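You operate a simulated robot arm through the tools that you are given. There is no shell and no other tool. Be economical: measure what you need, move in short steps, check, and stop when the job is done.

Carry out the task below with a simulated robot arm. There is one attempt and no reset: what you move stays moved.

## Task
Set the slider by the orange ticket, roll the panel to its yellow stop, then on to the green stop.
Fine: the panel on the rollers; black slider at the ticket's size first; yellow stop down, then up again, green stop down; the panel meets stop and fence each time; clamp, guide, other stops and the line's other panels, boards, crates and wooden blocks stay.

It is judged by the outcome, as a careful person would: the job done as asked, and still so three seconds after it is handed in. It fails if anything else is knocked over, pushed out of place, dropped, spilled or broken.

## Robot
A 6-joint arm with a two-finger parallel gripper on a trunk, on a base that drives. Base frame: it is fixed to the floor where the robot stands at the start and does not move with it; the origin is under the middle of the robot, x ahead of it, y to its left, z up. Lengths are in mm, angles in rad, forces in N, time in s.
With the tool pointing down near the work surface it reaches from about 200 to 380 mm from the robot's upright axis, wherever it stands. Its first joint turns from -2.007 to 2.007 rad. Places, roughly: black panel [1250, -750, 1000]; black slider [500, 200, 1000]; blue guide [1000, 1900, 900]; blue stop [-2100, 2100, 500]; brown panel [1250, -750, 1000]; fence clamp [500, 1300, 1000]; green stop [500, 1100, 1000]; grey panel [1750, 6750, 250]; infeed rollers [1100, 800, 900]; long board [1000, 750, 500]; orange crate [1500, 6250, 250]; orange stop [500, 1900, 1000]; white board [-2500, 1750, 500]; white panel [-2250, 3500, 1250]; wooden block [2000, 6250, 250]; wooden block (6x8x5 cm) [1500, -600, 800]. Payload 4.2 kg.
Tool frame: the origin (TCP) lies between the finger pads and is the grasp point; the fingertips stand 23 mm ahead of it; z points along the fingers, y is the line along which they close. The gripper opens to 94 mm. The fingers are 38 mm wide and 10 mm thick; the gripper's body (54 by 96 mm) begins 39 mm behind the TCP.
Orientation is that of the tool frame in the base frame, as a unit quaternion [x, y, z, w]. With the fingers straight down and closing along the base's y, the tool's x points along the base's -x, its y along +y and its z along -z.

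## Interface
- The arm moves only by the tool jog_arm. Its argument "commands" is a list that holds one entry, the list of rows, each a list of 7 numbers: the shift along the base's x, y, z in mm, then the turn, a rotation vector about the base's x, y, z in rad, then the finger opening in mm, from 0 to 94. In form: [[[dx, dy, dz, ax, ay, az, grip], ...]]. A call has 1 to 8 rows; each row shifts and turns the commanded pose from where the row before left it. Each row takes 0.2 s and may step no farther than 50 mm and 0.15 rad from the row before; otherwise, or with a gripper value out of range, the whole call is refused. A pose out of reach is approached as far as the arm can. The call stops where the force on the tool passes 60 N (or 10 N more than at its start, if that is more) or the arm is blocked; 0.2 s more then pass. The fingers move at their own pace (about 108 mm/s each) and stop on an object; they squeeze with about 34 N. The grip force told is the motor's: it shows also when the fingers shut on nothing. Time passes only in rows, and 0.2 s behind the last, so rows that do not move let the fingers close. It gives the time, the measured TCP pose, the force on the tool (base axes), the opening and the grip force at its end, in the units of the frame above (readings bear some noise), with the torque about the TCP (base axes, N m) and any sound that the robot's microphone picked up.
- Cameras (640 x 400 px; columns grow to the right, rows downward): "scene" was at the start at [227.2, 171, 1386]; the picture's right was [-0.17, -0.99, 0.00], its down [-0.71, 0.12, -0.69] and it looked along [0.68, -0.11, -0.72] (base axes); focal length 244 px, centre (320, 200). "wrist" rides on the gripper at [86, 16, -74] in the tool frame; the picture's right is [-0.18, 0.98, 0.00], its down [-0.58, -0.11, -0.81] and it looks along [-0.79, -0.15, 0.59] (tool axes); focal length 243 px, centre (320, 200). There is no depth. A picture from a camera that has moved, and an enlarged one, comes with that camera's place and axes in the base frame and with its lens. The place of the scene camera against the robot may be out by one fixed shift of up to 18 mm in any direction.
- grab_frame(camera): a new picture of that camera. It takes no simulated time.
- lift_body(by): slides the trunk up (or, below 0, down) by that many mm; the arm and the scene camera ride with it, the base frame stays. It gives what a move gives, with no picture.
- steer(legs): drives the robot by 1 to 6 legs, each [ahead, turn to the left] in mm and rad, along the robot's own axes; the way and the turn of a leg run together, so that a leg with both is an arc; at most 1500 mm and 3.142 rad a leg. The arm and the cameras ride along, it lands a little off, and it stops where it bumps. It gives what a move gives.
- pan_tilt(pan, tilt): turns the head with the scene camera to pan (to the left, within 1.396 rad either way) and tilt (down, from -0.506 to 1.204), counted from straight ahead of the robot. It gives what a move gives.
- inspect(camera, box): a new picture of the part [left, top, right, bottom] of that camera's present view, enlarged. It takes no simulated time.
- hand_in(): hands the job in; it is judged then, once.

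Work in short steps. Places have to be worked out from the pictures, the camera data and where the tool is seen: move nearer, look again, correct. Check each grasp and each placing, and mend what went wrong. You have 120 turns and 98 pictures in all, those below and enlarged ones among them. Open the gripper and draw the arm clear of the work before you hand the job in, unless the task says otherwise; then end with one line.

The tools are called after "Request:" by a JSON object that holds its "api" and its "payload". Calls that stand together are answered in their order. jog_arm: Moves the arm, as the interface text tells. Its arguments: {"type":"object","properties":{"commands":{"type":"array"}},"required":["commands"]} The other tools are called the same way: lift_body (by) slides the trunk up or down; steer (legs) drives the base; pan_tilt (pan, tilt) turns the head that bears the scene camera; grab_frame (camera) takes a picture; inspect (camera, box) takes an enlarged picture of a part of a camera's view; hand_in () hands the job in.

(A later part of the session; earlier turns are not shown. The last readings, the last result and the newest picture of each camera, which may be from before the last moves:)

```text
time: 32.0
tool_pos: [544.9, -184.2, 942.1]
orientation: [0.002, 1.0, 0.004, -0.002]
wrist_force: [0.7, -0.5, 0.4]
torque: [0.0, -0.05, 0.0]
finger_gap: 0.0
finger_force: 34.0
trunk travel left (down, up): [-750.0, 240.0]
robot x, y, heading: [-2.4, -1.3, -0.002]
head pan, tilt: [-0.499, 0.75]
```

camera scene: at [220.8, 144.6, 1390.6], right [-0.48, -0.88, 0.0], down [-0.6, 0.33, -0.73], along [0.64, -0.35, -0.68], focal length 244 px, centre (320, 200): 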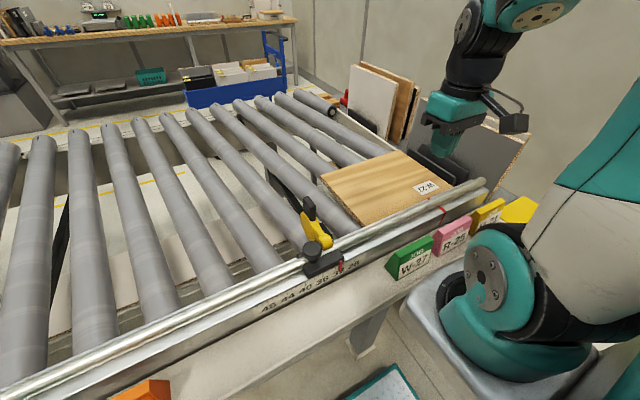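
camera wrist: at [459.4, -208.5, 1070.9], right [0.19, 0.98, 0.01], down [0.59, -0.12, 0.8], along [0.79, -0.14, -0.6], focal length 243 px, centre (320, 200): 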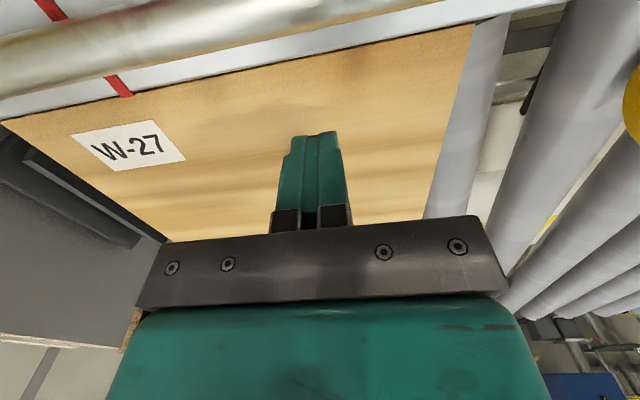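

Contact was lost. I check where the panel is and re-press more finely.

Request:
{"api": "jog_arm", "payload": {"commands": [[[0, 0, -1, 0, 0, 0, 0], [0, 0, -0.5, 0, 0, 0, 0]]]}}

Request:
{"api": "grab_frame", "payload": {"camera": "wrist"}}

```text
time: 32.6
tool_pos: [544.5, -184.8, 942.2]
orientation: [0.003, 1.0, 0.004, -0.001]
wrist_force: [-1.2, -0.4, 18.3]
torque: [0.01, -0.31, 0.17]
finger_gap: 0.0
finger_force: 34.1
trunk travel left (down, up): [-750.0, 240.0]
robot x, y, heading: [-2.4, -1.4, 0.001]
head pan, tilt: [-0.499, 0.75]
```

```text
60 pictures are left
camera wrist: at [459.8, -168.5, 1017.9], right [0.19, 0.98, 0.01], down [0.58, -0.12, 0.8], along [0.79, -0.15, -0.59], focal length 243 px, centre (320, 200)
```

wrist: 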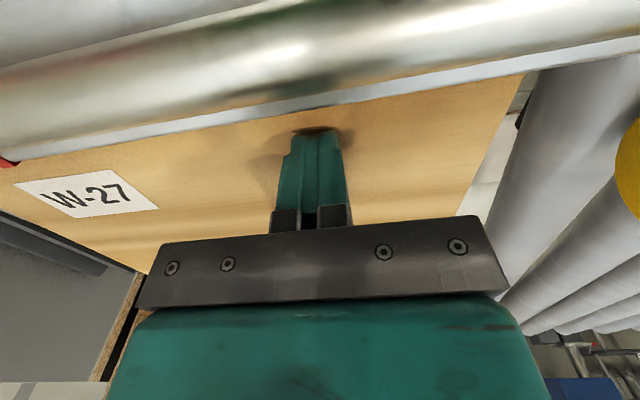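

The panel moved the full ~40 mm (leading edge ≈ -97). Now pressing with 18 N; I continue.

Request:
{"api": "jog_arm", "payload": {"commands": [[[0, 10, 0, 0, 0, 0, 0], [0, 15, 0, 0, 0, 0, 0], [0, 15, 0, 0, 0, 0, 0]]]}}

Request:
{"api": "inspect", "payload": {"camera": "scene", "box": [280, 130, 520, 280]}}

```text
time: 33.4
tool_pos: [542.1, -145.6, 942.8]
orientation: [0.002, 1.0, 0.004, -0.003]
wrist_force: [-11.8, -2.1, 32.3]
torque: [-0.07, -0.29, 0.06]
finger_gap: 0.2
finger_force: 34.6
trunk travel left (down, up): [-750.0, 240.0]
robot x, y, heading: [1.6, -3.6, 0.004]
head pan, tilt: [-0.499, 0.75]
```

```text
2.67 times, centred on (400, 205) of scene
camera zoom: at [219.1, 144.3, 1391.0], right [-0.48, -0.88, 0.0], down [-0.6, 0.33, -0.73], along [0.64, -0.35, -0.68], focal length 651 px, centre (107, 187)
```

zoom: 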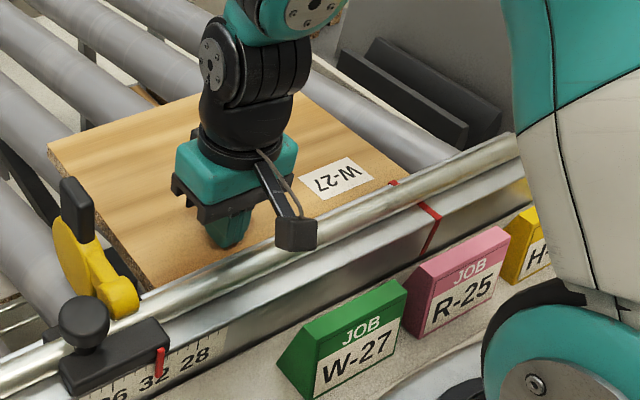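

Going well; ~40 mm remain to the stop. I continue with a slight pull toward the fence.

Request:
{"api": "jog_arm", "payload": {"commands": [[[-1, 10, 0.3, 0, 0, 0, 0], [-1, 10, 0, 0, 0, 0, 0], [0, 8, 0, 0, 0, 0, 0]]]}}

Request:
{"api": "inspect", "payload": {"camera": "scene", "box": [280, 130, 440, 230]}}

Request:
{"api": "grab_frame", "payload": {"camera": "wrist"}}

```text
time: 34.2
tool_pos: [542.6, -116.6, 943.0]
orientation: [0.002, 1.0, 0.003, 0.0]
wrist_force: [1.6, -1.5, 30.7]
torque: [-0.1, -0.31, -0.05]
finger_gap: 0.0
finger_force: 34.2
trunk travel left (down, up): [-750.0, 240.0]
robot x, y, heading: [1.7, 1.9, -0.001]
head pan, tilt: [-0.499, 0.75]
```

```text
4.00 times, centred on (360, 180) of scene
camera zoom: at [219.9, 144.4, 1390.9], right [-0.48, -0.88, 0.0], down [-0.6, 0.33, -0.73], along [0.64, -0.35, -0.68], focal length 977 px, centre (160, 280)
```

zoom: 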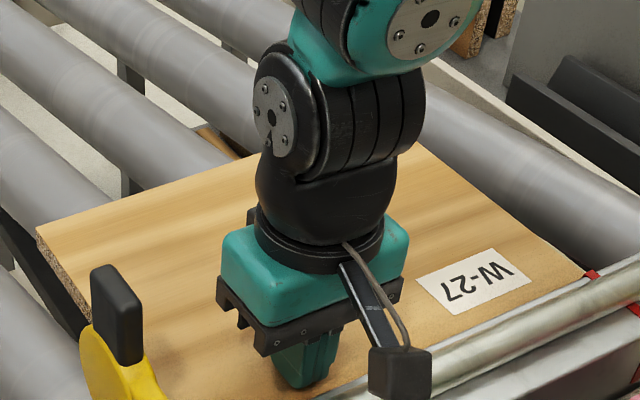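

```text
57 pictures are left
camera wrist: at [457.6, -100.1, 1017.7], right [0.19, 0.98, 0.01], down [0.58, -0.12, 0.81], along [0.79, -0.15, -0.59], focal length 243 px, centre (320, 200)
```

wrist: 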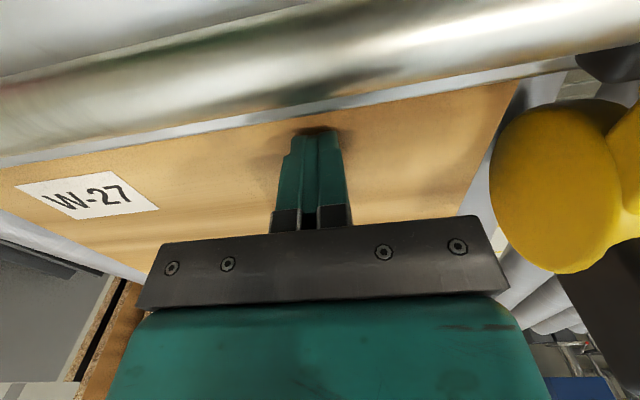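

Leading edge is at about -28, so roughly 15–18 mm remain. I approach in small steps and watch the y force.

Request:
{"api": "jog_arm", "payload": {"commands": [[[-0.5, 4, 0.2, 0, 0, 0, 0], [0, 4, 0, 0, 0, 0, 0], [0, 3, 0, 0, 0, 0, 0]]]}}

Request:
{"api": "grab_frame", "payload": {"camera": "wrist"}}

```text
time: 35.0
tool_pos: [542.2, -107.2, 943.4]
orientation: [0.002, 1.0, 0.003, 0.001]
wrist_force: [12.3, -4.3, 32.7]
torque: [-0.18, -0.61, -0.14]
finger_gap: 0.0
finger_force: 34.3
trunk travel left (down, up): [-750.0, 240.0]
robot x, y, heading: [2.5, -1.0, -0.003]
head pan, tilt: [-0.499, 0.75]
```

```text
56 pictures are left
camera wrist: at [457.5, -89.5, 1017.6], right [0.19, 0.98, 0.01], down [0.58, -0.12, 0.81], along [0.79, -0.15, -0.59], focal length 243 px, centre (320, 200)
```

wrist: 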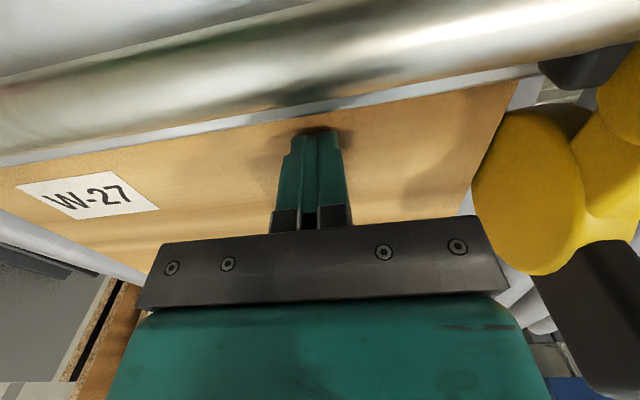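

The disc is nearly at the edge. Smaller steps.

Request:
{"api": "jog_arm", "payload": {"commands": [[[0, 3, 0, 0, 0, 0, 0], [0, 2, 0, 0, 0, 0, 0]]]}}

Request:
{"api": "jog_arm", "payload": {"commands": [[[0, 2, 0, 0, 0, 0, 0], [0, 2, 0, 0, 0, 0, 0]]]}}

Request:
{"api": "inspect", "payload": {"camera": "wrist", "box": [440, 40, 600, 140]}}

```text
time: 35.6
tool_pos: [542.4, -101.1, 942.7]
orientation: [0.004, 1.0, 0.004, -0.001]
wrist_force: [14.7, -10.4, 36.3]
torque: [-0.3, -0.87, -0.25]
finger_gap: 0.3
finger_force: 33.8
trunk travel left (down, up): [-750.0, 240.0]
robot x, y, heading: [-2.0, -2.2, -0.005]
head pan, tilt: [-0.499, 0.75]
```

```text
time: 36.2
tool_pos: [542.8, -96.5, 943.2]
orientation: [0.002, 1.0, 0.005, -0.002]
wrist_force: [13.6, -5.0, 35.8]
torque: [-0.19, -0.96, -0.27]
finger_gap: 0.3
finger_force: 34.5
trunk travel left (down, up): [-750.0, 240.0]
robot x, y, heading: [4.1, -2.8, 0.0]
head pan, tilt: [-0.499, 0.75]
```

```text
4.00 times, centred on (520, 90) of wrist
camera zoom: at [457.4, -79.6, 1017.9], right [0.19, 0.98, 0.01], down [0.58, -0.12, 0.8], along [0.79, -0.15, -0.59], focal length 970 px, centre (-480, 640)
```

zoom: 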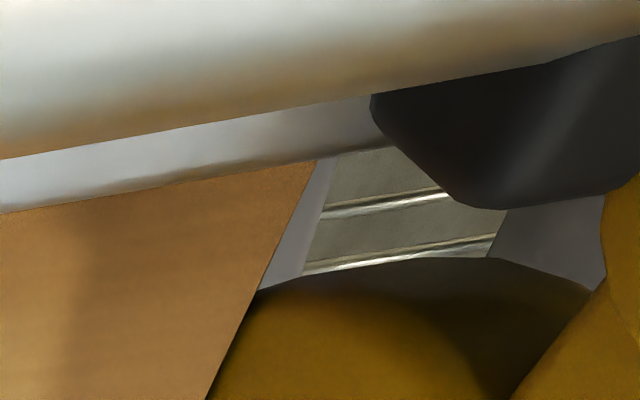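

Leading edge is at ≈-8 and hugging the fence. I look at the gap from the scene camera and at the pointer.

Request:
{"api": "pan_tilt", "payload": {"pan": -0.1, "tilt": 0.85}}

Request:
{"api": "inspect", "payload": {"camera": "scene", "box": [320, 160, 480, 260]}}

```text
time: 37.1
tool_pos: [542.4, -95.1, 942.0]
orientation: [0.002, 1.0, 0.004, -0.001]
wrist_force: [12.9, 1.8, 36.4]
torque: [-0.04, -0.9, 0.19]
finger_gap: 0.2
finger_force: 34.1
trunk travel left (down, up): [-750.0, 240.0]
robot x, y, heading: [-1.1, 5.7, 0.005]
head pan, tilt: [-0.099, 0.85]
```

```text
4.00 times, centred on (400, 210) of scene
camera zoom: at [225.2, 176.5, 1382.8], right [-0.1, -0.99, 0.0], down [-0.75, 0.08, -0.66], along [0.66, -0.07, -0.75], focal length 977 px, centre (0, 160)
```

zoom: 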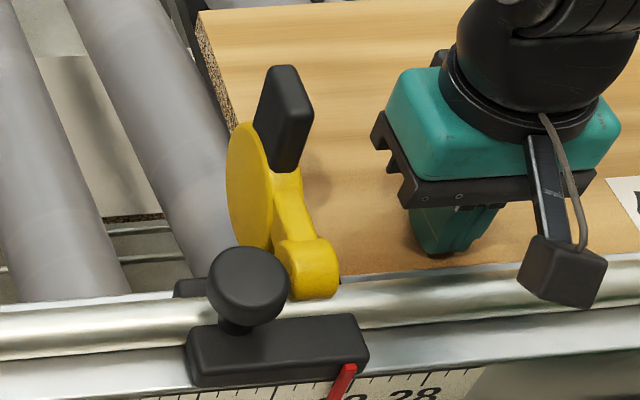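

The edge seems to run right at the disc's face. I nudge 2 + 2 mm more and watch the reaction.

Request:
{"api": "jog_arm", "payload": {"commands": [[[0, 2, 0, 0, 0, 0, 0], [0, 0, 0, 0, 0, 0, 0]]]}}

Request:
{"api": "jog_arm", "payload": {"commands": [[[0, 2, 0, 0, 0, 0, 0], [0, 0, 0, 0, 0, 0, 0]]]}}

Request:
{"api": "inspect", "payload": {"camera": "scene", "box": [320, 160, 480, 260]}}

Request:
{"api": "inspect", "payload": {"camera": "wrist", "box": [440, 40, 600, 140]}}

```text
time: 37.7
tool_pos: [542.7, -95.1, 944.4]
orientation: [0.004, 1.0, 0.003, -0.001]
wrist_force: [13.0, -5.6, 43.5]
torque: [-0.2, -0.79, 0.26]
finger_gap: 0.1
finger_force: 34.1
trunk travel left (down, up): [-750.0, 240.0]
robot x, y, heading: [3.5, 1.3, 0.003]
head pan, tilt: [-0.099, 0.85]
```

```text
time: 38.3
tool_pos: [542.0, -94.6, 943.3]
orientation: [0.003, 1.0, 0.003, -0.002]
wrist_force: [13.1, -6.6, 40.4]
torque: [-0.27, -0.89, -0.3]
finger_gap: 0.0
finger_force: 34.1
trunk travel left (down, up): [-750.0, 240.0]
robot x, y, heading: [1.5, 0.4, 0.002]
head pan, tilt: [-0.099, 0.85]
```

```text
4.00 times, centred on (400, 210) of scene
camera zoom: at [225.1, 176.0, 1382.8], right [-0.1, -0.99, 0.0], down [-0.75, 0.08, -0.66], along [0.66, -0.07, -0.75], focal length 977 px, centre (0, 160)
```

zoom: 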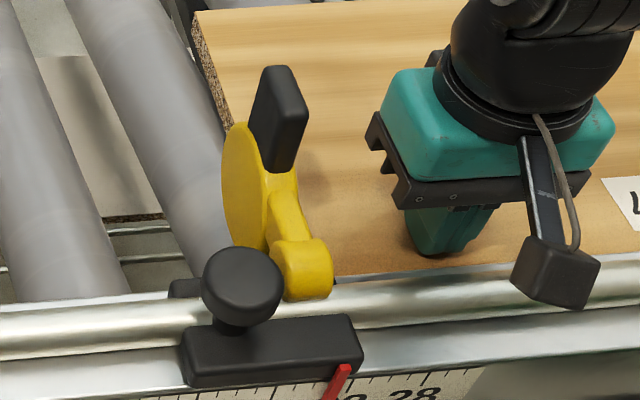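

```text
4.00 times, centred on (520, 90) of wrist
camera zoom: at [457.2, -76.5, 1017.8], right [0.19, 0.98, 0.01], down [0.58, -0.12, 0.8], along [0.79, -0.15, -0.59], focal length 970 px, centre (-480, 640)
```

zoom: 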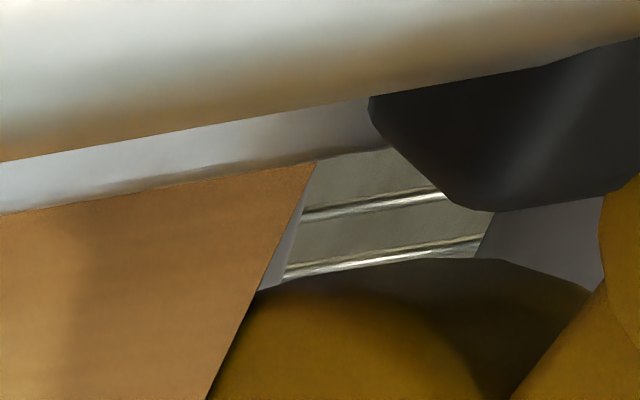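

The slider has crept a little with the panel. I check the pointer reading closely.

Request:
{"api": "inspect", "payload": {"camera": "scene", "box": [380, 220, 460, 270]}}

```text
8.00 times, centred on (420, 245) of scene
camera zoom: at [225.1, 176.0, 1382.8], right [-0.1, -0.99, 0.0], down [-0.75, 0.08, -0.66], along [0.66, -0.07, -0.75], focal length 1954 px, centre (-480, -160)
```

zoom: 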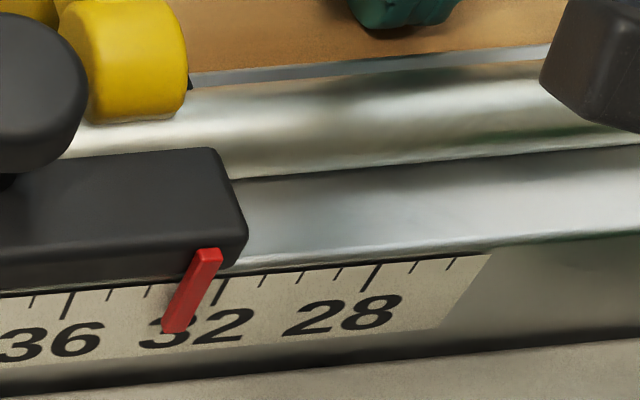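

The panel pushed the slider to about 33.2. I lift off the panel, go round to the +y side of the knob, and push the slider back so the stop carries the panel back with it.

Request:
{"api": "jog_arm", "payload": {"commands": [[[0, 0, 40, 0, 0, 0, 0], [0, 0, 50, 0, 0, 0, 0], [0, 0, 50, 0, 0, 0, 0], [0, 0, 30, 0, 0, 0, 0], [-20, 50, 0, 0, 0, 0, 0], [-20, 50, 0, 0, 0, 0, 0], [-20, 50, 0, 0, 0, 0, 0], [0, 50, 0, 0, 0, 0, 0]]]}}

Request:
{"api": "grab_frame", "payload": {"camera": "wrist"}}

Request:
{"api": "inspect", "payload": {"camera": "scene", "box": [320, 140, 480, 240]}}

```text
refused: row 5 steps farther than a row can; nothing moved
```

```text
50 pictures are left
camera wrist: at [457.2, -76.5, 1017.8], right [0.19, 0.98, 0.01], down [0.58, -0.12, 0.8], along [0.79, -0.15, -0.59], focal length 243 px, centre (320, 200)
```

wrist: 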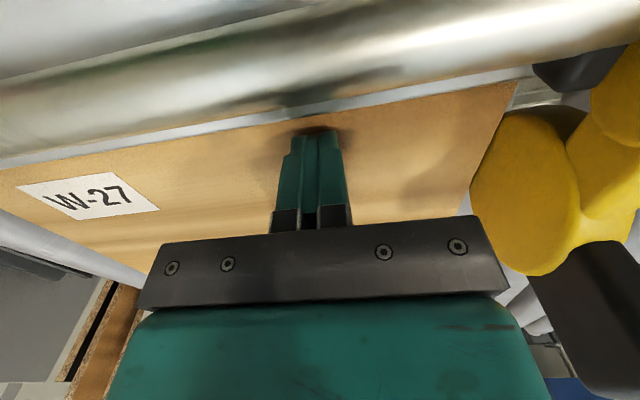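

```text
4.00 times, centred on (400, 190) of scene
camera zoom: at [225.1, 176.0, 1382.8], right [-0.1, -0.99, 0.0], down [-0.75, 0.08, -0.66], along [0.66, -0.07, -0.75], focal length 977 px, centre (0, 240)
```

zoom: 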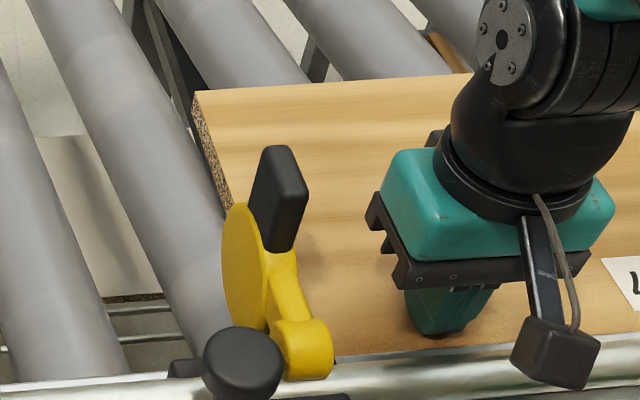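

The rows were slightly too long, so I repeat with shorter ones.

Request:
{"api": "jog_arm", "payload": {"commands": [[[0, 0, 40, 0, 0, 0, 0], [0, 0, 45, 0, 0, 0, 0], [0, 0, 45, 0, 0, 0, 0], [0, 0, 30, 0, 0, 0, 0], [-20, 44, 0, 0, 0, 0, 0], [-20, 44, 0, 0, 0, 0, 0], [-20, 44, 0, 0, 0, 0, 0], [0, 46, 0, 0, 0, 0, 0]]]}}

Request:
{"api": "jog_arm", "payload": {"commands": [[[0, 24, -30, 0, 0, 0, 0], [0, 0, -45, 0, 0, 0, 0], [0, 0, -35, 0, 0, 0, 0], [0, 0, -10, 0, 0, 0, 0]]]}}

Request:
{"api": "inspect", "payload": {"camera": "scene", "box": [320, 160, 480, 260]}}

```text
time: 40.1
tool_pos: [481.0, 83.5, 1100.9]
orientation: [0.004, 1.0, 0.004, -0.002]
wrist_force: [-0.7, -0.3, -0.1]
torque: [0.0, 0.01, -0.02]
finger_gap: 0.0
finger_force: 33.5
trunk travel left (down, up): [-750.0, 240.0]
robot x, y, heading: [-2.2, -0.1, -0.002]
head pan, tilt: [-0.099, 0.85]
```

```text
time: 41.1
tool_pos: [481.1, 107.1, 981.4]
orientation: [0.002, 1.0, 0.003, -0.002]
wrist_force: [-0.5, -0.4, 0.6]
torque: [0.02, -0.02, -0.03]
finger_gap: 0.0
finger_force: 34.2
trunk travel left (down, up): [-750.0, 240.0]
robot x, y, heading: [-2.8, -4.6, 0.0]
head pan, tilt: [-0.099, 0.85]
```

```text
4.00 times, centred on (400, 210) of scene
camera zoom: at [225.6, 176.1, 1382.7], right [-0.1, -0.99, 0.0], down [-0.75, 0.08, -0.66], along [0.66, -0.07, -0.75], focal length 977 px, centre (0, 160)
```

zoom: 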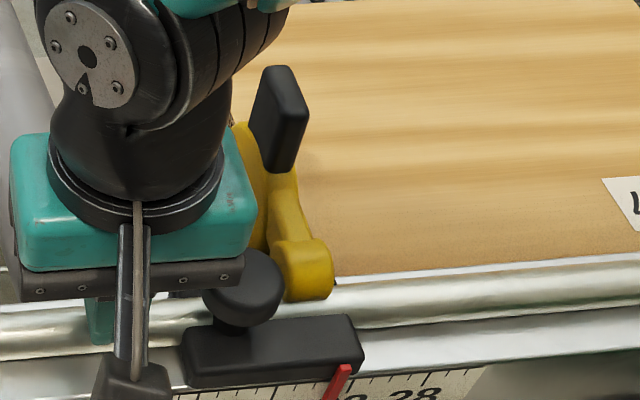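

Positioned behind the knob. I push -y in small steps.

Request:
{"api": "jog_arm", "payload": {"commands": [[[0, -20, 0, 0, 0, 0, 0], [0, -8, 0, 0, 0, 0, 0], [0, -4, 0, 0, 0, 0, 0], [0, -4, 0, 0, 0, 0, 0]]]}}

Request:
{"api": "inspect", "payload": {"camera": "scene", "box": [380, 220, 460, 270]}}

```text
time: 42.1
tool_pos: [481.1, 72.0, 982.6]
orientation: [0.003, 1.0, 0.004, -0.004]
wrist_force: [-0.2, 0.0, 0.5]
torque: [0.03, 0.03, 0.0]
finger_gap: 0.0
finger_force: 33.8
trunk travel left (down, up): [-750.0, 240.0]
robot x, y, heading: [-0.2, -4.1, 0.001]
head pan, tilt: [-0.099, 0.85]
```

```text
8.00 times, centred on (420, 245) of scene
camera zoom: at [225.7, 176.3, 1382.6], right [-0.1, -0.99, 0.0], down [-0.75, 0.07, -0.66], along [0.66, -0.07, -0.75], focal length 1954 px, centre (-480, -160)
```

zoom: 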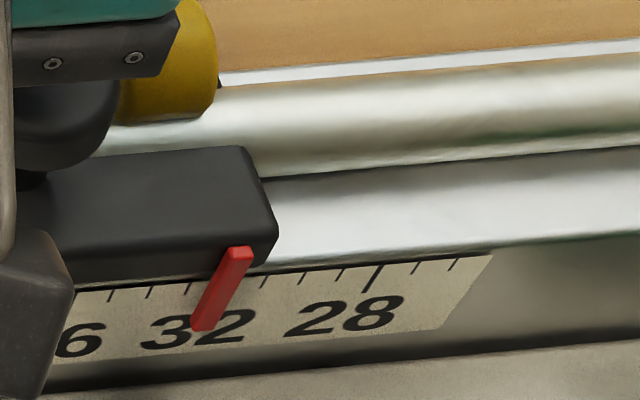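

Pointer now overlays the 32 tick in this oblique view; calibrated against the earlier frontal check, I need about 4 mm more.

Request:
{"api": "jog_arm", "payload": {"commands": [[[0, -2, 0, 0, 0, 0, 0], [0, -2, 0, 0, 0, 0, 0], [0, 0, 0, 0, 0, 0, 0]]]}}

Request:
{"api": "inspect", "payload": {"camera": "scene", "box": [380, 220, 460, 270]}}

```text
time: 42.9
tool_pos: [480.9, 68.9, 982.2]
orientation: [0.003, 1.0, 0.003, -0.003]
wrist_force: [0.8, -1.1, -0.1]
torque: [-0.02, 0.03, 0.01]
finger_gap: 0.0
finger_force: 34.5
trunk travel left (down, up): [-750.0, 240.0]
robot x, y, heading: [-2.0, -4.3, 0.001]
head pan, tilt: [-0.099, 0.85]
```

```text
8.00 times, centred on (420, 245) of scene
camera zoom: at [225.8, 176.2, 1382.6], right [-0.1, -0.99, 0.0], down [-0.75, 0.08, -0.66], along [0.66, -0.07, -0.75], focal length 1954 px, centre (-480, -160)
```

zoom: 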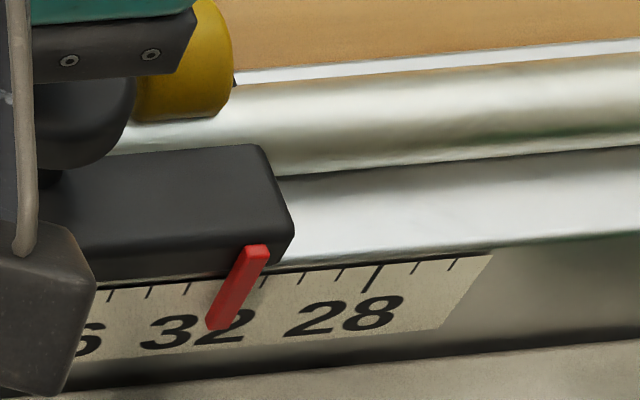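

Now it matches the frontal 32.0 calibration. I back off and view the contact between panel and disc, and the pointer, from the wrist camera.

Request:
{"api": "jog_arm", "payload": {"commands": [[[0, 15, 0, 0, 0, 0, 0], [0, 10, 45, 0, 0, 0, 0], [0, 0, 45, 0, 0, 0, 0], [0, 0, 45, 0, 0, 0, 0], [-10, -45, 10, 0, 0, 0, 0], [-10, -45, 0, 0, 0, 0, 0], [-5, -45, 0, 0, 0, 0, 0], [0, 0, 0, 0, 0, 0, 0]]]}}

Request:
{"api": "inspect", "payload": {"camera": "wrist", "box": [200, 0, 520, 200]}}

```text
time: 44.7
tool_pos: [458.8, -41.8, 1128.5]
orientation: [0.003, 1.0, 0.003, -0.002]
wrist_force: [-0.3, 0.8, 0.8]
torque: [-0.04, -0.03, -0.01]
finger_gap: 0.0
finger_force: 34.1
trunk travel left (down, up): [-750.0, 240.0]
robot x, y, heading: [-1.0, -0.8, -0.0]
head pan, tilt: [-0.099, 0.85]
```

```text
2.00 times, centred on (360, 100) of wrist
camera zoom: at [373.3, -25.3, 1202.2], right [0.19, 0.98, 0.01], down [0.59, -0.12, 0.8], along [0.79, -0.15, -0.6], focal length 485 px, centre (240, 400)
```

zoom: 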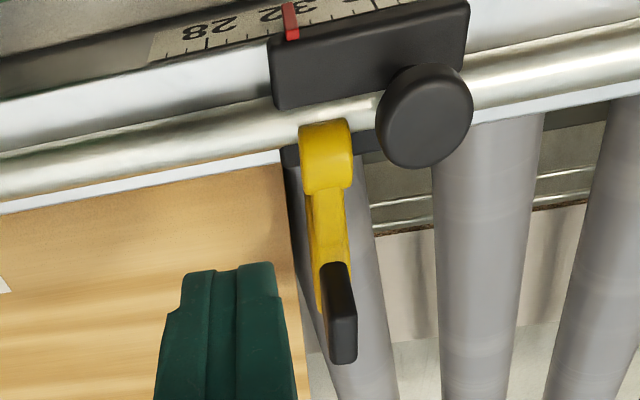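

Pointer is on 32. The panel edge is at ≈-27, perhaps 5–7 mm short of the disc now. I press on it again and approach very gently.

Request:
{"api": "jog_arm", "payload": {"commands": [[[20, -40, 0, 0, 0, 0, 0], [30, -36, 0, 0, 0, 0, 0], [33, 0, -30, 0, 0, 0, 0], [0, 0, -45, 0, 0, 0, 0], [0, 0, -45, 0, 0, 0, 0], [0, 0, -45, 0, 0, 0, 0], [0, 0, -16, 0, 0, 0, 0], [0, 0, -3, 0, 0, 0, 0]]]}}

Request:
{"api": "jog_arm", "payload": {"commands": [[[0, 0, -1, 0, 0, 0, 0], [0, 0, -1, 0, 0, 0, 0]]]}}

```text
time: 46.5
tool_pos: [541.7, -117.8, 943.2]
orientation: [0.002, 1.0, 0.003, -0.001]
wrist_force: [-0.6, 0.2, 6.5]
torque: [-0.02, -0.09, 0.02]
finger_gap: 0.2
finger_force: 34.4
trunk travel left (down, up): [-750.0, 240.0]
robot x, y, heading: [0.6, -0.9, 0.003]
head pan, tilt: [-0.099, 0.85]
```

```text
time: 47.1
tool_pos: [539.7, -116.6, 943.3]
orientation: [0.003, 1.0, 0.003, 0.0]
wrist_force: [0.5, 0.4, 43.9]
torque: [-0.11, -0.08, -0.17]
finger_gap: 0.0
finger_force: 34.4
trunk travel left (down, up): [-750.0, 240.0]
robot x, y, heading: [-0.1, -2.4, 0.0]
head pan, tilt: [-0.099, 0.85]
```

I ease the pressing force and move 1–2 mm at a time.

Request:
{"api": "jog_arm", "payload": {"commands": [[[0, 0, 0.8, 0, 0, 0, 0], [-0.5, 2, 0, 0, 0, 0, 0], [-0.5, 2, 0, 0, 0, 0, 0]]]}}

Request:
{"api": "inspect", "payload": {"camera": "wrist", "box": [440, 40, 600, 140]}}

```text
time: 47.9
tool_pos: [540.4, -112.4, 942.2]
orientation: [0.002, 1.0, 0.003, 0.0]
wrist_force: [13.3, 2.3, 50.1]
torque: [-0.06, -0.16, 0.24]
finger_gap: 0.1
finger_force: 33.9
trunk travel left (down, up): [-750.0, 240.0]
robot x, y, heading: [-0.4, -0.3, 0.002]
head pan, tilt: [-0.099, 0.85]
```

```text
4.00 times, centred on (520, 90) of wrist
camera zoom: at [454.9, -96.0, 1017.4], right [0.19, 0.98, 0.01], down [0.58, -0.12, 0.81], along [0.79, -0.15, -0.59], focal length 970 px, centre (-480, 640)
```

zoom: 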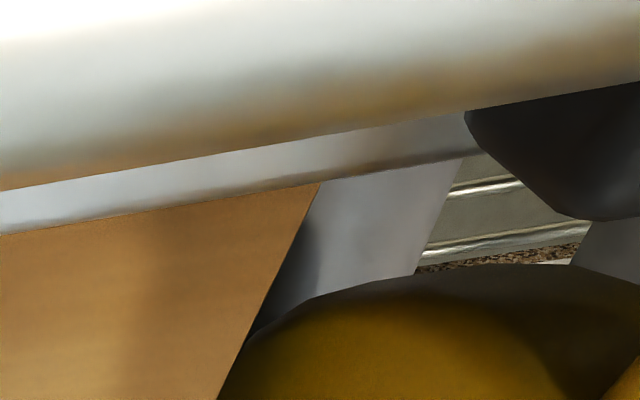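

Compared with the contact picture, about 6–7 mm of gap remain. I move 5 mm more.

Request:
{"api": "jog_arm", "payload": {"commands": [[[0, 2, 0.5, 0, 0, 0, 0], [0, 2, 0, 0, 0, 0, 0], [0, 1, 0, 0, 0, 0, 0]]]}}

Request:
{"api": "inspect", "payload": {"camera": "wrist", "box": [440, 40, 600, 140]}}

Request:
{"api": "inspect", "payload": {"camera": "scene", "box": [380, 220, 460, 270]}}

```text
time: 48.7
tool_pos: [538.9, -107.6, 942.0]
orientation: [0.003, 1.0, 0.003, 0.0]
wrist_force: [13.4, 2.2, 39.1]
torque: [-0.06, -0.78, 0.15]
finger_gap: 0.0
finger_force: 34.1
trunk travel left (down, up): [-750.0, 240.0]
robot x, y, heading: [-0.4, -1.7, -0.001]
head pan, tilt: [-0.099, 0.85]
```

```text
4.00 times, centred on (520, 90) of wrist
camera zoom: at [454.4, -91.3, 1017.7], right [0.19, 0.98, 0.01], down [0.58, -0.12, 0.8], along [0.79, -0.15, -0.59], focal length 970 px, centre (-480, 640)
```

zoom: 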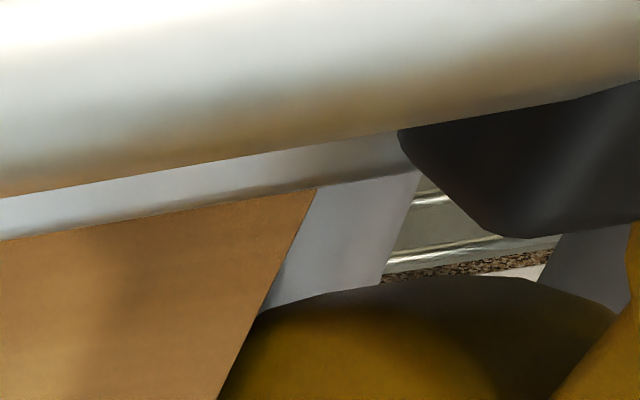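

```text
8.00 times, centred on (420, 245) of scene
camera zoom: at [225.1, 176.5, 1382.6], right [-0.1, -0.99, 0.0], down [-0.75, 0.07, -0.66], along [0.66, -0.07, -0.75], focal length 1954 px, centre (-480, -160)
```

zoom: 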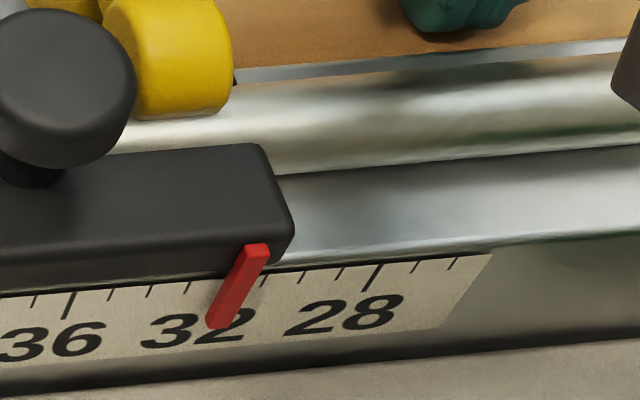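

About 2 mm remain (foot tip vs. panel corner: 80 px now, 55 px at contact, ~13 px/mm), and the slider is unmoved. I move 1 mm, then 1 mm.

Request:
{"api": "jog_arm", "payload": {"commands": [[[0, 1, 0, 0, 0, 0, 0], [0, 1, 0, 0, 0, 0, 0], [0, 0, 0, 0, 0, 0, 0]]]}}

Request:
{"api": "inspect", "payload": {"camera": "wrist", "box": [440, 40, 600, 140]}}

Request:
{"api": "inspect", "payload": {"camera": "scene", "box": [380, 220, 460, 270]}}

```text
time: 49.5
tool_pos: [539.6, -107.0, 943.5]
orientation: [0.003, 1.0, 0.003, -0.002]
wrist_force: [11.1, 3.2, 33.1]
torque: [-0.03, -0.88, 0.02]
finger_gap: 0.0
finger_force: 34.2
trunk travel left (down, up): [-750.0, 240.0]
robot x, y, heading: [1.2, -2.9, 0.002]
head pan, tilt: [-0.099, 0.85]
```

```text
4.00 times, centred on (520, 90) of wrist
camera zoom: at [454.1, -89.5, 1017.9], right [0.19, 0.98, 0.01], down [0.58, -0.12, 0.8], along [0.79, -0.15, -0.6], focal length 970 px, centre (-480, 640)
```

zoom: 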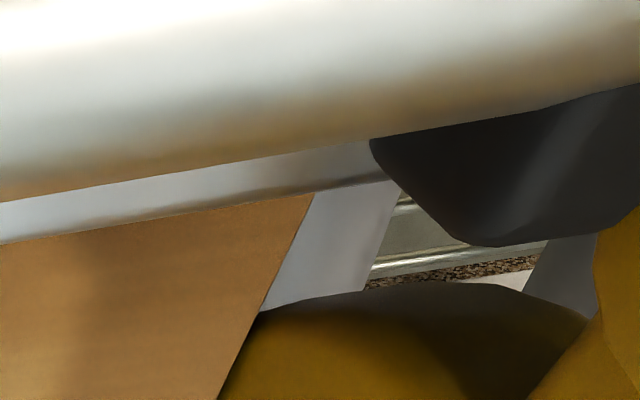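

```text
8.00 times, centred on (420, 245) of scene
camera zoom: at [225.2, 176.4, 1382.7], right [-0.1, -0.99, 0.0], down [-0.75, 0.07, -0.66], along [0.66, -0.07, -0.75], focal length 1954 px, centre (-480, -160)
```

zoom: 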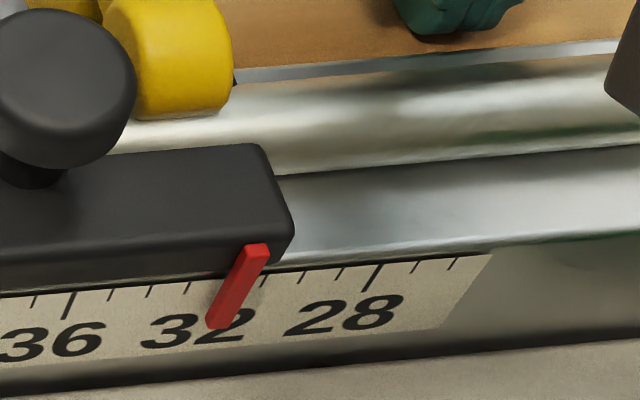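

Relation now matches the contact picture with the slider unmoved. I add a last 1 mm nudge to make contact certain and read the force.

Request:
{"api": "jog_arm", "payload": {"commands": [[[0, 1, 0, 0, 0, 0, 0], [0, 0, 0, 0, 0, 0, 0], [0, 0, 0, 0, 0, 0, 0]]]}}

Request:
{"api": "inspect", "payload": {"camera": "scene", "box": [380, 220, 460, 270]}}

```text
time: 50.3
tool_pos: [539.7, -105.3, 942.7]
orientation: [0.004, 1.0, 0.003, -0.002]
wrist_force: [6.7, -4.1, 39.7]
torque: [-0.18, -0.85, 0.07]
finger_gap: 0.0
finger_force: 34.1
trunk travel left (down, up): [-750.0, 240.0]
robot x, y, heading: [0.9, -4.5, -0.003]
head pan, tilt: [-0.099, 0.85]
```

```text
8.00 times, centred on (420, 245) of scene
camera zoom: at [224.9, 176.1, 1382.9], right [-0.1, -0.99, 0.0], down [-0.75, 0.08, -0.66], along [0.66, -0.07, -0.75], focal length 1954 px, centre (-480, -160)
```

zoom: 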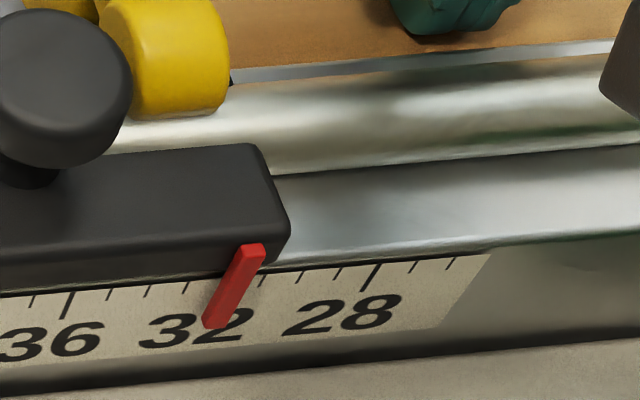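

The y force turned to -4 N with under 1 mm of creep: the panel meets the stop at 32 and is held to the fence. Next I lift off and look down on the upright handle to find its place for raising the stop.

Request:
{"api": "jog_arm", "payload": {"commands": [[[0, 0, 30, 0, 0, 0, 0], [0, 0, 45, 0, 0, 0, 0], [0, 0, 45, 0, 0, 0, 30], [0, 0, 45, 0, 0, 0, 60], [-10, 40, 0, 0, 0, 0, 94], [-10, 35, 0, 0, 0, 0, 94], [-10, 20, 0, 0, 0, 0, 94], [0, 0, 0, 0, 0, 0, 94]]]}}

Request:
{"api": "grab_frame", "payload": {"camera": "wrist"}}

Request:
{"api": "inspect", "payload": {"camera": "scene", "box": [320, 140, 480, 240]}}

```text
time: 52.1
tool_pos: [509.9, -8.5, 1108.8]
orientation: [0.003, 1.0, 0.003, -0.003]
wrist_force: [-0.3, -0.8, -0.5]
torque: [0.0, 0.03, 0.0]
finger_gap: 94.1
finger_force: 0.1
trunk travel left (down, up): [-750.0, 240.0]
robot x, y, heading: [1.5, 1.4, 0.001]
head pan, tilt: [-0.099, 0.85]
```

```text
38 pictures are left
camera wrist: at [425.5, 8.3, 1183.8], right [0.19, 0.98, 0.01], down [0.58, -0.12, 0.8], along [0.79, -0.15, -0.6], focal length 243 px, centre (320, 200)
```

wrist: 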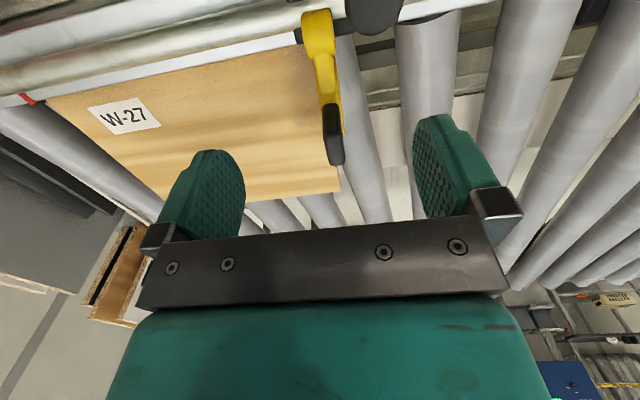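

```text
4.00 times, centred on (400, 190) of scene
camera zoom: at [225.8, 176.1, 1382.6], right [-0.1, -0.99, 0.0], down [-0.75, 0.08, -0.66], along [0.66, -0.07, -0.75], focal length 977 px, centre (0, 240)
```

zoom: 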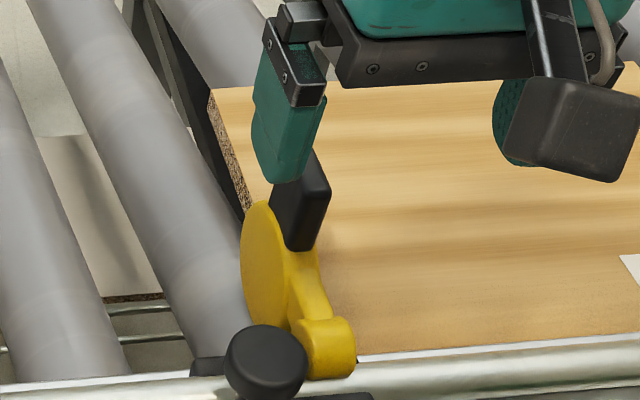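

The handle is at about y≈-7, x≈555–590, top z≈1035–1040. I come down over it with open fingers straddling it in y.

Request:
{"api": "jog_arm", "payload": {"commands": [[[30, 2, -15, 0, 0, 0, 94], [30, 0, -20, 0, 0, 0, 94], [5, 0, -25, 0, 0, 0, 94], [0, 0, -8, 0, 0, 0, 94], [0, 0, 0, 0, 0, 0, 94]]]}}

Request:
{"api": "grab_frame", "payload": {"camera": "wrist"}}

Request:
{"api": "inspect", "payload": {"camera": "scene", "box": [320, 140, 480, 240]}}

```text
time: 53.3
tool_pos: [573.5, -8.5, 1039.0]
orientation: [0.002, 1.0, 0.003, -0.003]
wrist_force: [0.6, 0.7, 0.7]
torque: [0.05, 0.03, 0.01]
finger_gap: 94.1
finger_force: 0.2
trunk travel left (down, up): [-750.0, 240.0]
robot x, y, heading: [-1.1, -1.9, 0.0]
head pan, tilt: [-0.099, 0.85]
```

```text
36 pictures are left
camera wrist: at [488.6, 8.9, 1115.0], right [0.19, 0.98, 0.01], down [0.58, -0.12, 0.8], along [0.79, -0.15, -0.6], focal length 243 px, centre (320, 200)
```

wrist: 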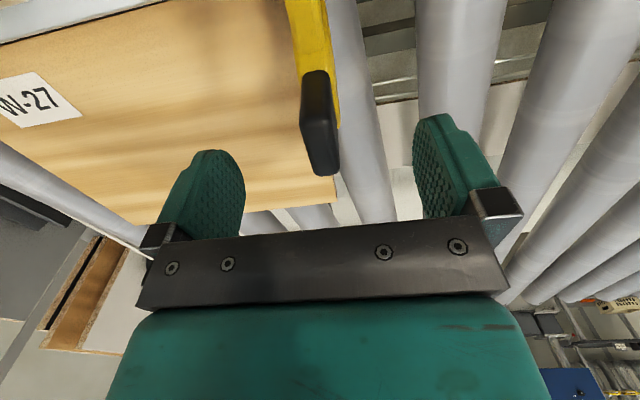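

```text
4.00 times, centred on (400, 190) of scene
camera zoom: at [225.7, 176.2, 1382.6], right [-0.1, -0.99, 0.0], down [-0.75, 0.08, -0.66], along [0.66, -0.07, -0.75], focal length 977 px, centre (0, 240)
```

zoom: 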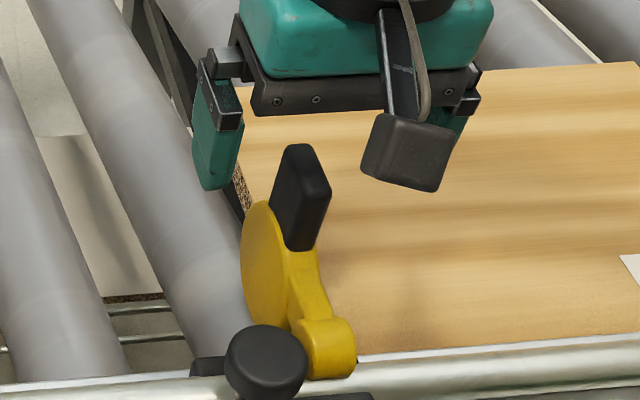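

The handle end is between the pads (end at about x 575, z 1040, y≈-6). I lower slightly, center, and close on it.

Request:
{"api": "jog_arm", "payload": {"commands": [[[0, 2, -7, 0, 0, 0, 60], [0, 0, 0, 0, 0, 0, 30], [0, 0, 0, 0, 0, 0, 10], [0, 0, 0, 0, 0, 0, 10]]]}}

```text
time: 54.3
tool_pos: [573.6, -6.0, 1033.3]
orientation: [0.002, 1.0, 0.003, -0.002]
wrist_force: [0.8, -2.6, -2.1]
torque: [-0.29, -0.14, 0.65]
finger_gap: 15.6
finger_force: 44.5
trunk travel left (down, up): [-750.0, 240.0]
robot x, y, heading: [-0.2, 1.0, 0.005]
head pan, tilt: [-0.099, 0.85]
```

Gripped at 15.6 mm with almost no side load. I swing it up along an arc around the hinge toward -x.

Request:
{"api": "jog_arm", "payload": {"commands": [[[-9, 0, 4, 0, 0, 0, 10], [-9, 0, 4, 0, 0, 0, 10], [-9, 0, 3, 0, 0, 0, 10], [-9, 0, 2, 0, 0, 0, 10]]]}}

Request:
{"api": "inspect", "payload": {"camera": "scene", "box": [320, 140, 480, 240]}}

```text
time: 55.3
tool_pos: [540.9, -5.7, 1047.6]
orientation: [0.003, 1.0, 0.004, 0.001]
wrist_force: [24.0, -4.5, 18.6]
torque: [-0.63, -1.2, 0.89]
finger_gap: 15.8
finger_force: 45.6
trunk travel left (down, up): [-750.0, 240.0]
robot x, y, heading: [4.0, 2.8, 0.0]
head pan, tilt: [-0.099, 0.85]
```

```text
4.00 times, centred on (400, 190) of scene
camera zoom: at [226.5, 175.9, 1382.9], right [-0.1, -0.99, 0.0], down [-0.75, 0.08, -0.66], along [0.66, -0.07, -0.75], focal length 977 px, centre (0, 240)
```

zoom: 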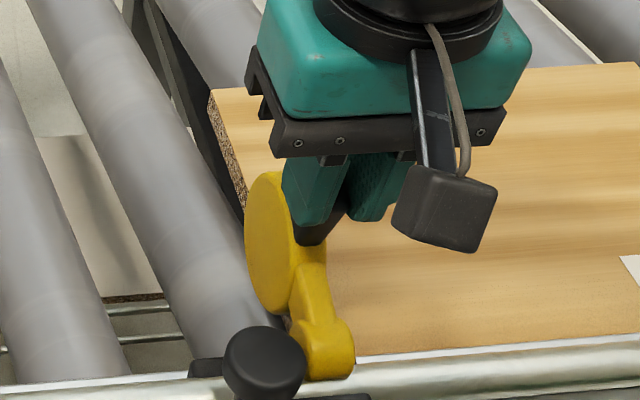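

The stop is lifting and the panel stays. I continue the arc, letting the tool tilt along slightly.

Request:
{"api": "jog_arm", "payload": {"commands": [[[-9, 0, 0, 0, -0.06, 0, 10], [-9, 0, 0, 0, -0.06, 0, 10], [-9, 0, -1, 0, -0.06, 0, 10], [-9, 0, -2, 0, -0.06, 0, 10]]]}}

Request:
{"api": "inspect", "payload": {"camera": "scene", "box": [320, 140, 480, 240]}}

```text
time: 56.3
tool_pos: [508.3, -2.6, 1045.9]
orientation: [0.003, 0.993, 0.004, 0.119]
wrist_force: [11.9, -3.9, 34.7]
torque: [-0.87, -0.64, 0.42]
finger_gap: 15.8
finger_force: 45.1
out of reach, approached as far as the arm can: row 4
trunk travel left (down, up): [-750.0, 240.0]
robot x, y, heading: [-0.8, -1.7, -0.006]
head pan, tilt: [-0.099, 0.85]
```

```text
4.00 times, centred on (400, 190) of scene
camera zoom: at [225.4, 175.9, 1382.9], right [-0.1, -0.99, 0.0], down [-0.75, 0.08, -0.66], along [0.66, -0.07, -0.75], focal length 977 px, centre (0, 240)
```

zoom: 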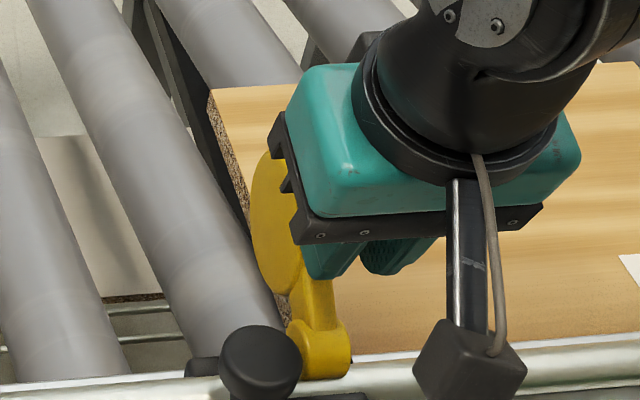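

Good progress; tilting runs into a reach limit, so I tilt back while continuing -x.

Request:
{"api": "jog_arm", "payload": {"commands": [[[-8, -1, -2, 0, 0.06, 0, 10], [-8, 0, -3, 0, 0.06, 0, 10], [-8, 0, -4, 0, 0.06, 0, 10], [-8, 0, -4, 0, 0.06, 0, 10]]]}}

Request:
{"api": "inspect", "payload": {"camera": "scene", "box": [320, 140, 480, 240]}}

```text
time: 57.3
tool_pos: [473.5, -4.3, 1030.3]
orientation: [0.003, 1.0, 0.004, -0.003]
wrist_force: [9.9, -3.3, 25.5]
torque: [-0.31, -1.25, -0.03]
finger_gap: 15.8
finger_force: 44.9
trunk travel left (down, up): [-750.0, 240.0]
robot x, y, heading: [-0.9, 1.5, -0.001]
head pan, tilt: [-0.099, 0.85]
```

```text
4.00 times, centred on (400, 190) of scene
camera zoom: at [225.5, 175.9, 1382.8], right [-0.1, -0.99, 0.0], down [-0.75, 0.08, -0.66], along [0.66, -0.07, -0.75], focal length 977 px, centre (0, 240)
```

zoom: 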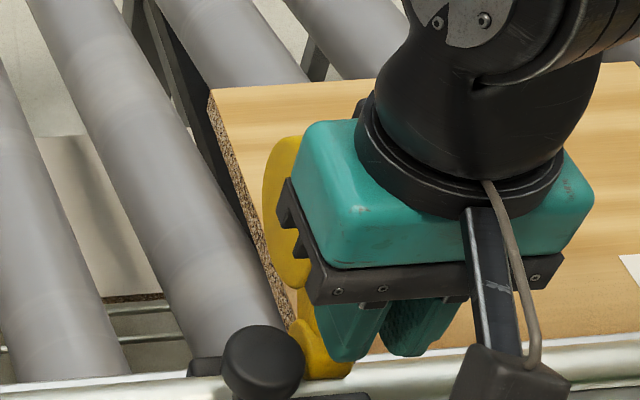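

Nearly upright. I go further in small steps, watching that the gripper body doesn't catch the disc.

Request:
{"api": "jog_arm", "payload": {"commands": [[[-7, 0, -3, 0, 0, 0, 10], [-7, 0, -4, 0, 0, 0, 10], [-6, 0, -4, 0, 0, 0, 10]]]}}

Request:
{"api": "grab_frame", "payload": {"camera": "scene"}}

```text
time: 58.1
tool_pos: [469.8, -0.2, 1024.4]
orientation: [0.002, 1.0, 0.005, 0.003]
wrist_force: [2.1, -4.0, 33.5]
torque: [-0.37, -1.12, 0.11]
finger_gap: 16.3
finger_force: 7.3
out of reach, approached as far as the arm can: row 2, 3
trunk travel left (down, up): [-750.0, 240.0]
robot x, y, heading: [0.4, -0.4, 0.002]
head pan, tilt: [-0.099, 0.85]
stopped in row 3: the force on the tool passed its limit at 66 N (the readings are from after the stop); the commanded pose is now the measured one
```

```text
31 pictures are left
camera scene: at [224.8, 175.9, 1382.7], right [-0.1, -0.99, 0.0], down [-0.75, 0.08, -0.66], along [0.66, -0.07, -0.75], focal length 244 px, centre (320, 200)
```

scene: 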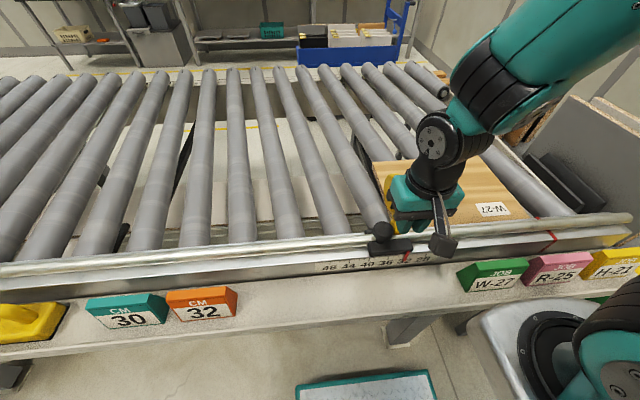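

The arm can't reach closer at this trunk height (limit at x≈470). I release here to see which way the stop settles.

Request:
{"api": "jog_arm", "payload": {"commands": [[[0, 0, 0, 0, 0, 0, 60], [0, 0, 0, 0, 0, 0, 94], [0, 0, 0, 0, 0, 0, 94]]]}}

Request:
{"api": "inspect", "payload": {"camera": "scene", "box": [320, 160, 480, 260]}}

```text
time: 58.9
tool_pos: [469.3, 0.8, 1024.1]
orientation: [0.002, 1.0, 0.005, 0.002]
wrist_force: [1.3, -2.4, 57.2]
torque: [-0.1, -1.86, -0.05]
finger_gap: 94.0
finger_force: 0.0
trunk travel left (down, up): [-750.0, 240.0]
robot x, y, heading: [-6.9, 1.4, 0.002]
head pan, tilt: [-0.099, 0.85]
```

```text
4.00 times, centred on (400, 210) of scene
camera zoom: at [224.2, 176.0, 1383.3], right [-0.1, -0.99, 0.0], down [-0.75, 0.08, -0.66], along [0.66, -0.07, -0.75], focal length 977 px, centre (0, 160)
```

zoom: 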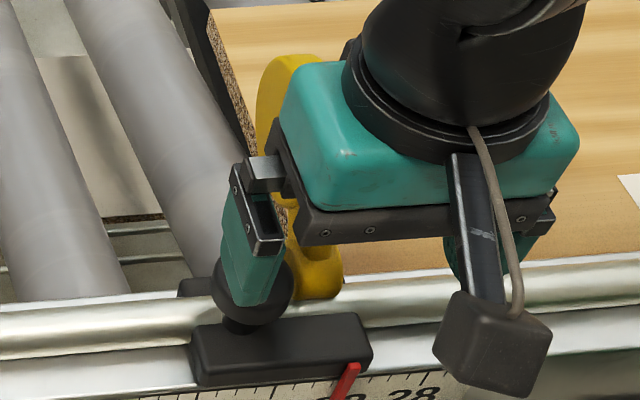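

The 57 N upward force at x≈+33 mm shows the gripper body resting on the disc's rim. I raise straight up and look.

Request:
{"api": "jog_arm", "payload": {"commands": [[[0, 0, 5, 0, 0, 0, 94], [0, 0, 20, 0, 0, 0, 94], [0, 0, 30, 0, 0, 0, 94], [0, 0, 30, 0, 0, 0, 94], [0, 0, 20, 0, 0, 0, 94]]]}}

Request:
{"api": "inspect", "payload": {"camera": "scene", "box": [320, 160, 480, 260]}}

```text
time: 60.1
tool_pos: [467.4, -0.8, 1128.5]
orientation: [0.002, 1.0, 0.004, 0.0]
wrist_force: [0.2, -0.8, 0.1]
torque: [0.01, 0.0, 0.01]
finger_gap: 93.9
finger_force: 0.1
trunk travel left (down, up): [-750.0, 240.0]
robot x, y, heading: [1.4, -0.4, 0.0]
head pan, tilt: [-0.099, 0.85]
```

```text
4.00 times, centred on (400, 210) of scene
camera zoom: at [225.9, 176.1, 1382.5], right [-0.1, -0.99, 0.0], down [-0.75, 0.07, -0.66], along [0.66, -0.07, -0.75], focal length 977 px, centre (0, 160)
```

zoom: 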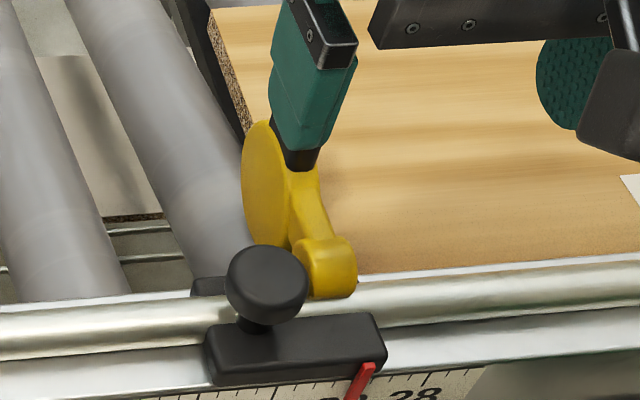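

The stop fell back down, so I need to swing it further than this stance allows. I back the robot up by 50 mm for closer reach, then grip the handle higher up so the gripper body clears the disc.

Request:
{"api": "steer", "payload": {"legs": [[-50, 0]]}}

```text
time: 61.0
tool_pos: [417.7, -0.3, 1127.8]
orientation: [0.002, 1.0, 0.004, -0.001]
wrist_force: [0.5, -0.4, -0.2]
torque: [-0.02, -0.01, 0.04]
finger_gap: 93.9
finger_force: 0.1
trunk travel left (down, up): [-750.0, 240.0]
robot x, y, heading: [-53.2, 1.5, 0.002]
head pan, tilt: [-0.099, 0.85]
```

Now I move over the handle again and go down to TCP z≈1046.

Request:
{"api": "jog_arm", "payload": {"commands": [[[40, -3, 0, 0, 0, 0, 94], [40, -3, 0, 0, 0, 0, 94], [40, 0, 0, 0, 0, 0, 94], [34, 0, -15, 0, 0, 0, 94], [0, 0, -35, 0, 0, 0, 94], [0, 0, -32, 0, 0, 0, 94], [0, 0, 0, 0, 0, 0, 94]]]}}

Request:
{"api": "grab_frame", "payload": {"camera": "wrist"}}

```text
time: 62.6
tool_pos: [572.7, -5.4, 1045.6]
orientation: [0.002, 1.0, 0.004, -0.001]
wrist_force: [-1.1, -0.2, -0.3]
torque: [-0.03, -0.02, 0.03]
finger_gap: 93.8
finger_force: 0.1
trunk travel left (down, up): [-750.0, 240.0]
robot x, y, heading: [-52.3, 0.6, -0.002]
head pan, tilt: [-0.099, 0.85]
```

```text
28 pictures are left
camera wrist: at [486.1, 10.6, 1119.8], right [0.19, 0.98, 0.01], down [0.58, -0.12, 0.8], along [0.79, -0.15, -0.59], focal length 243 px, centre (320, 200)
```

wrist: 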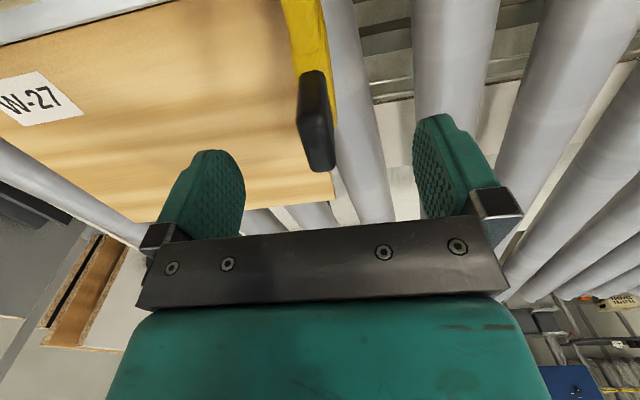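

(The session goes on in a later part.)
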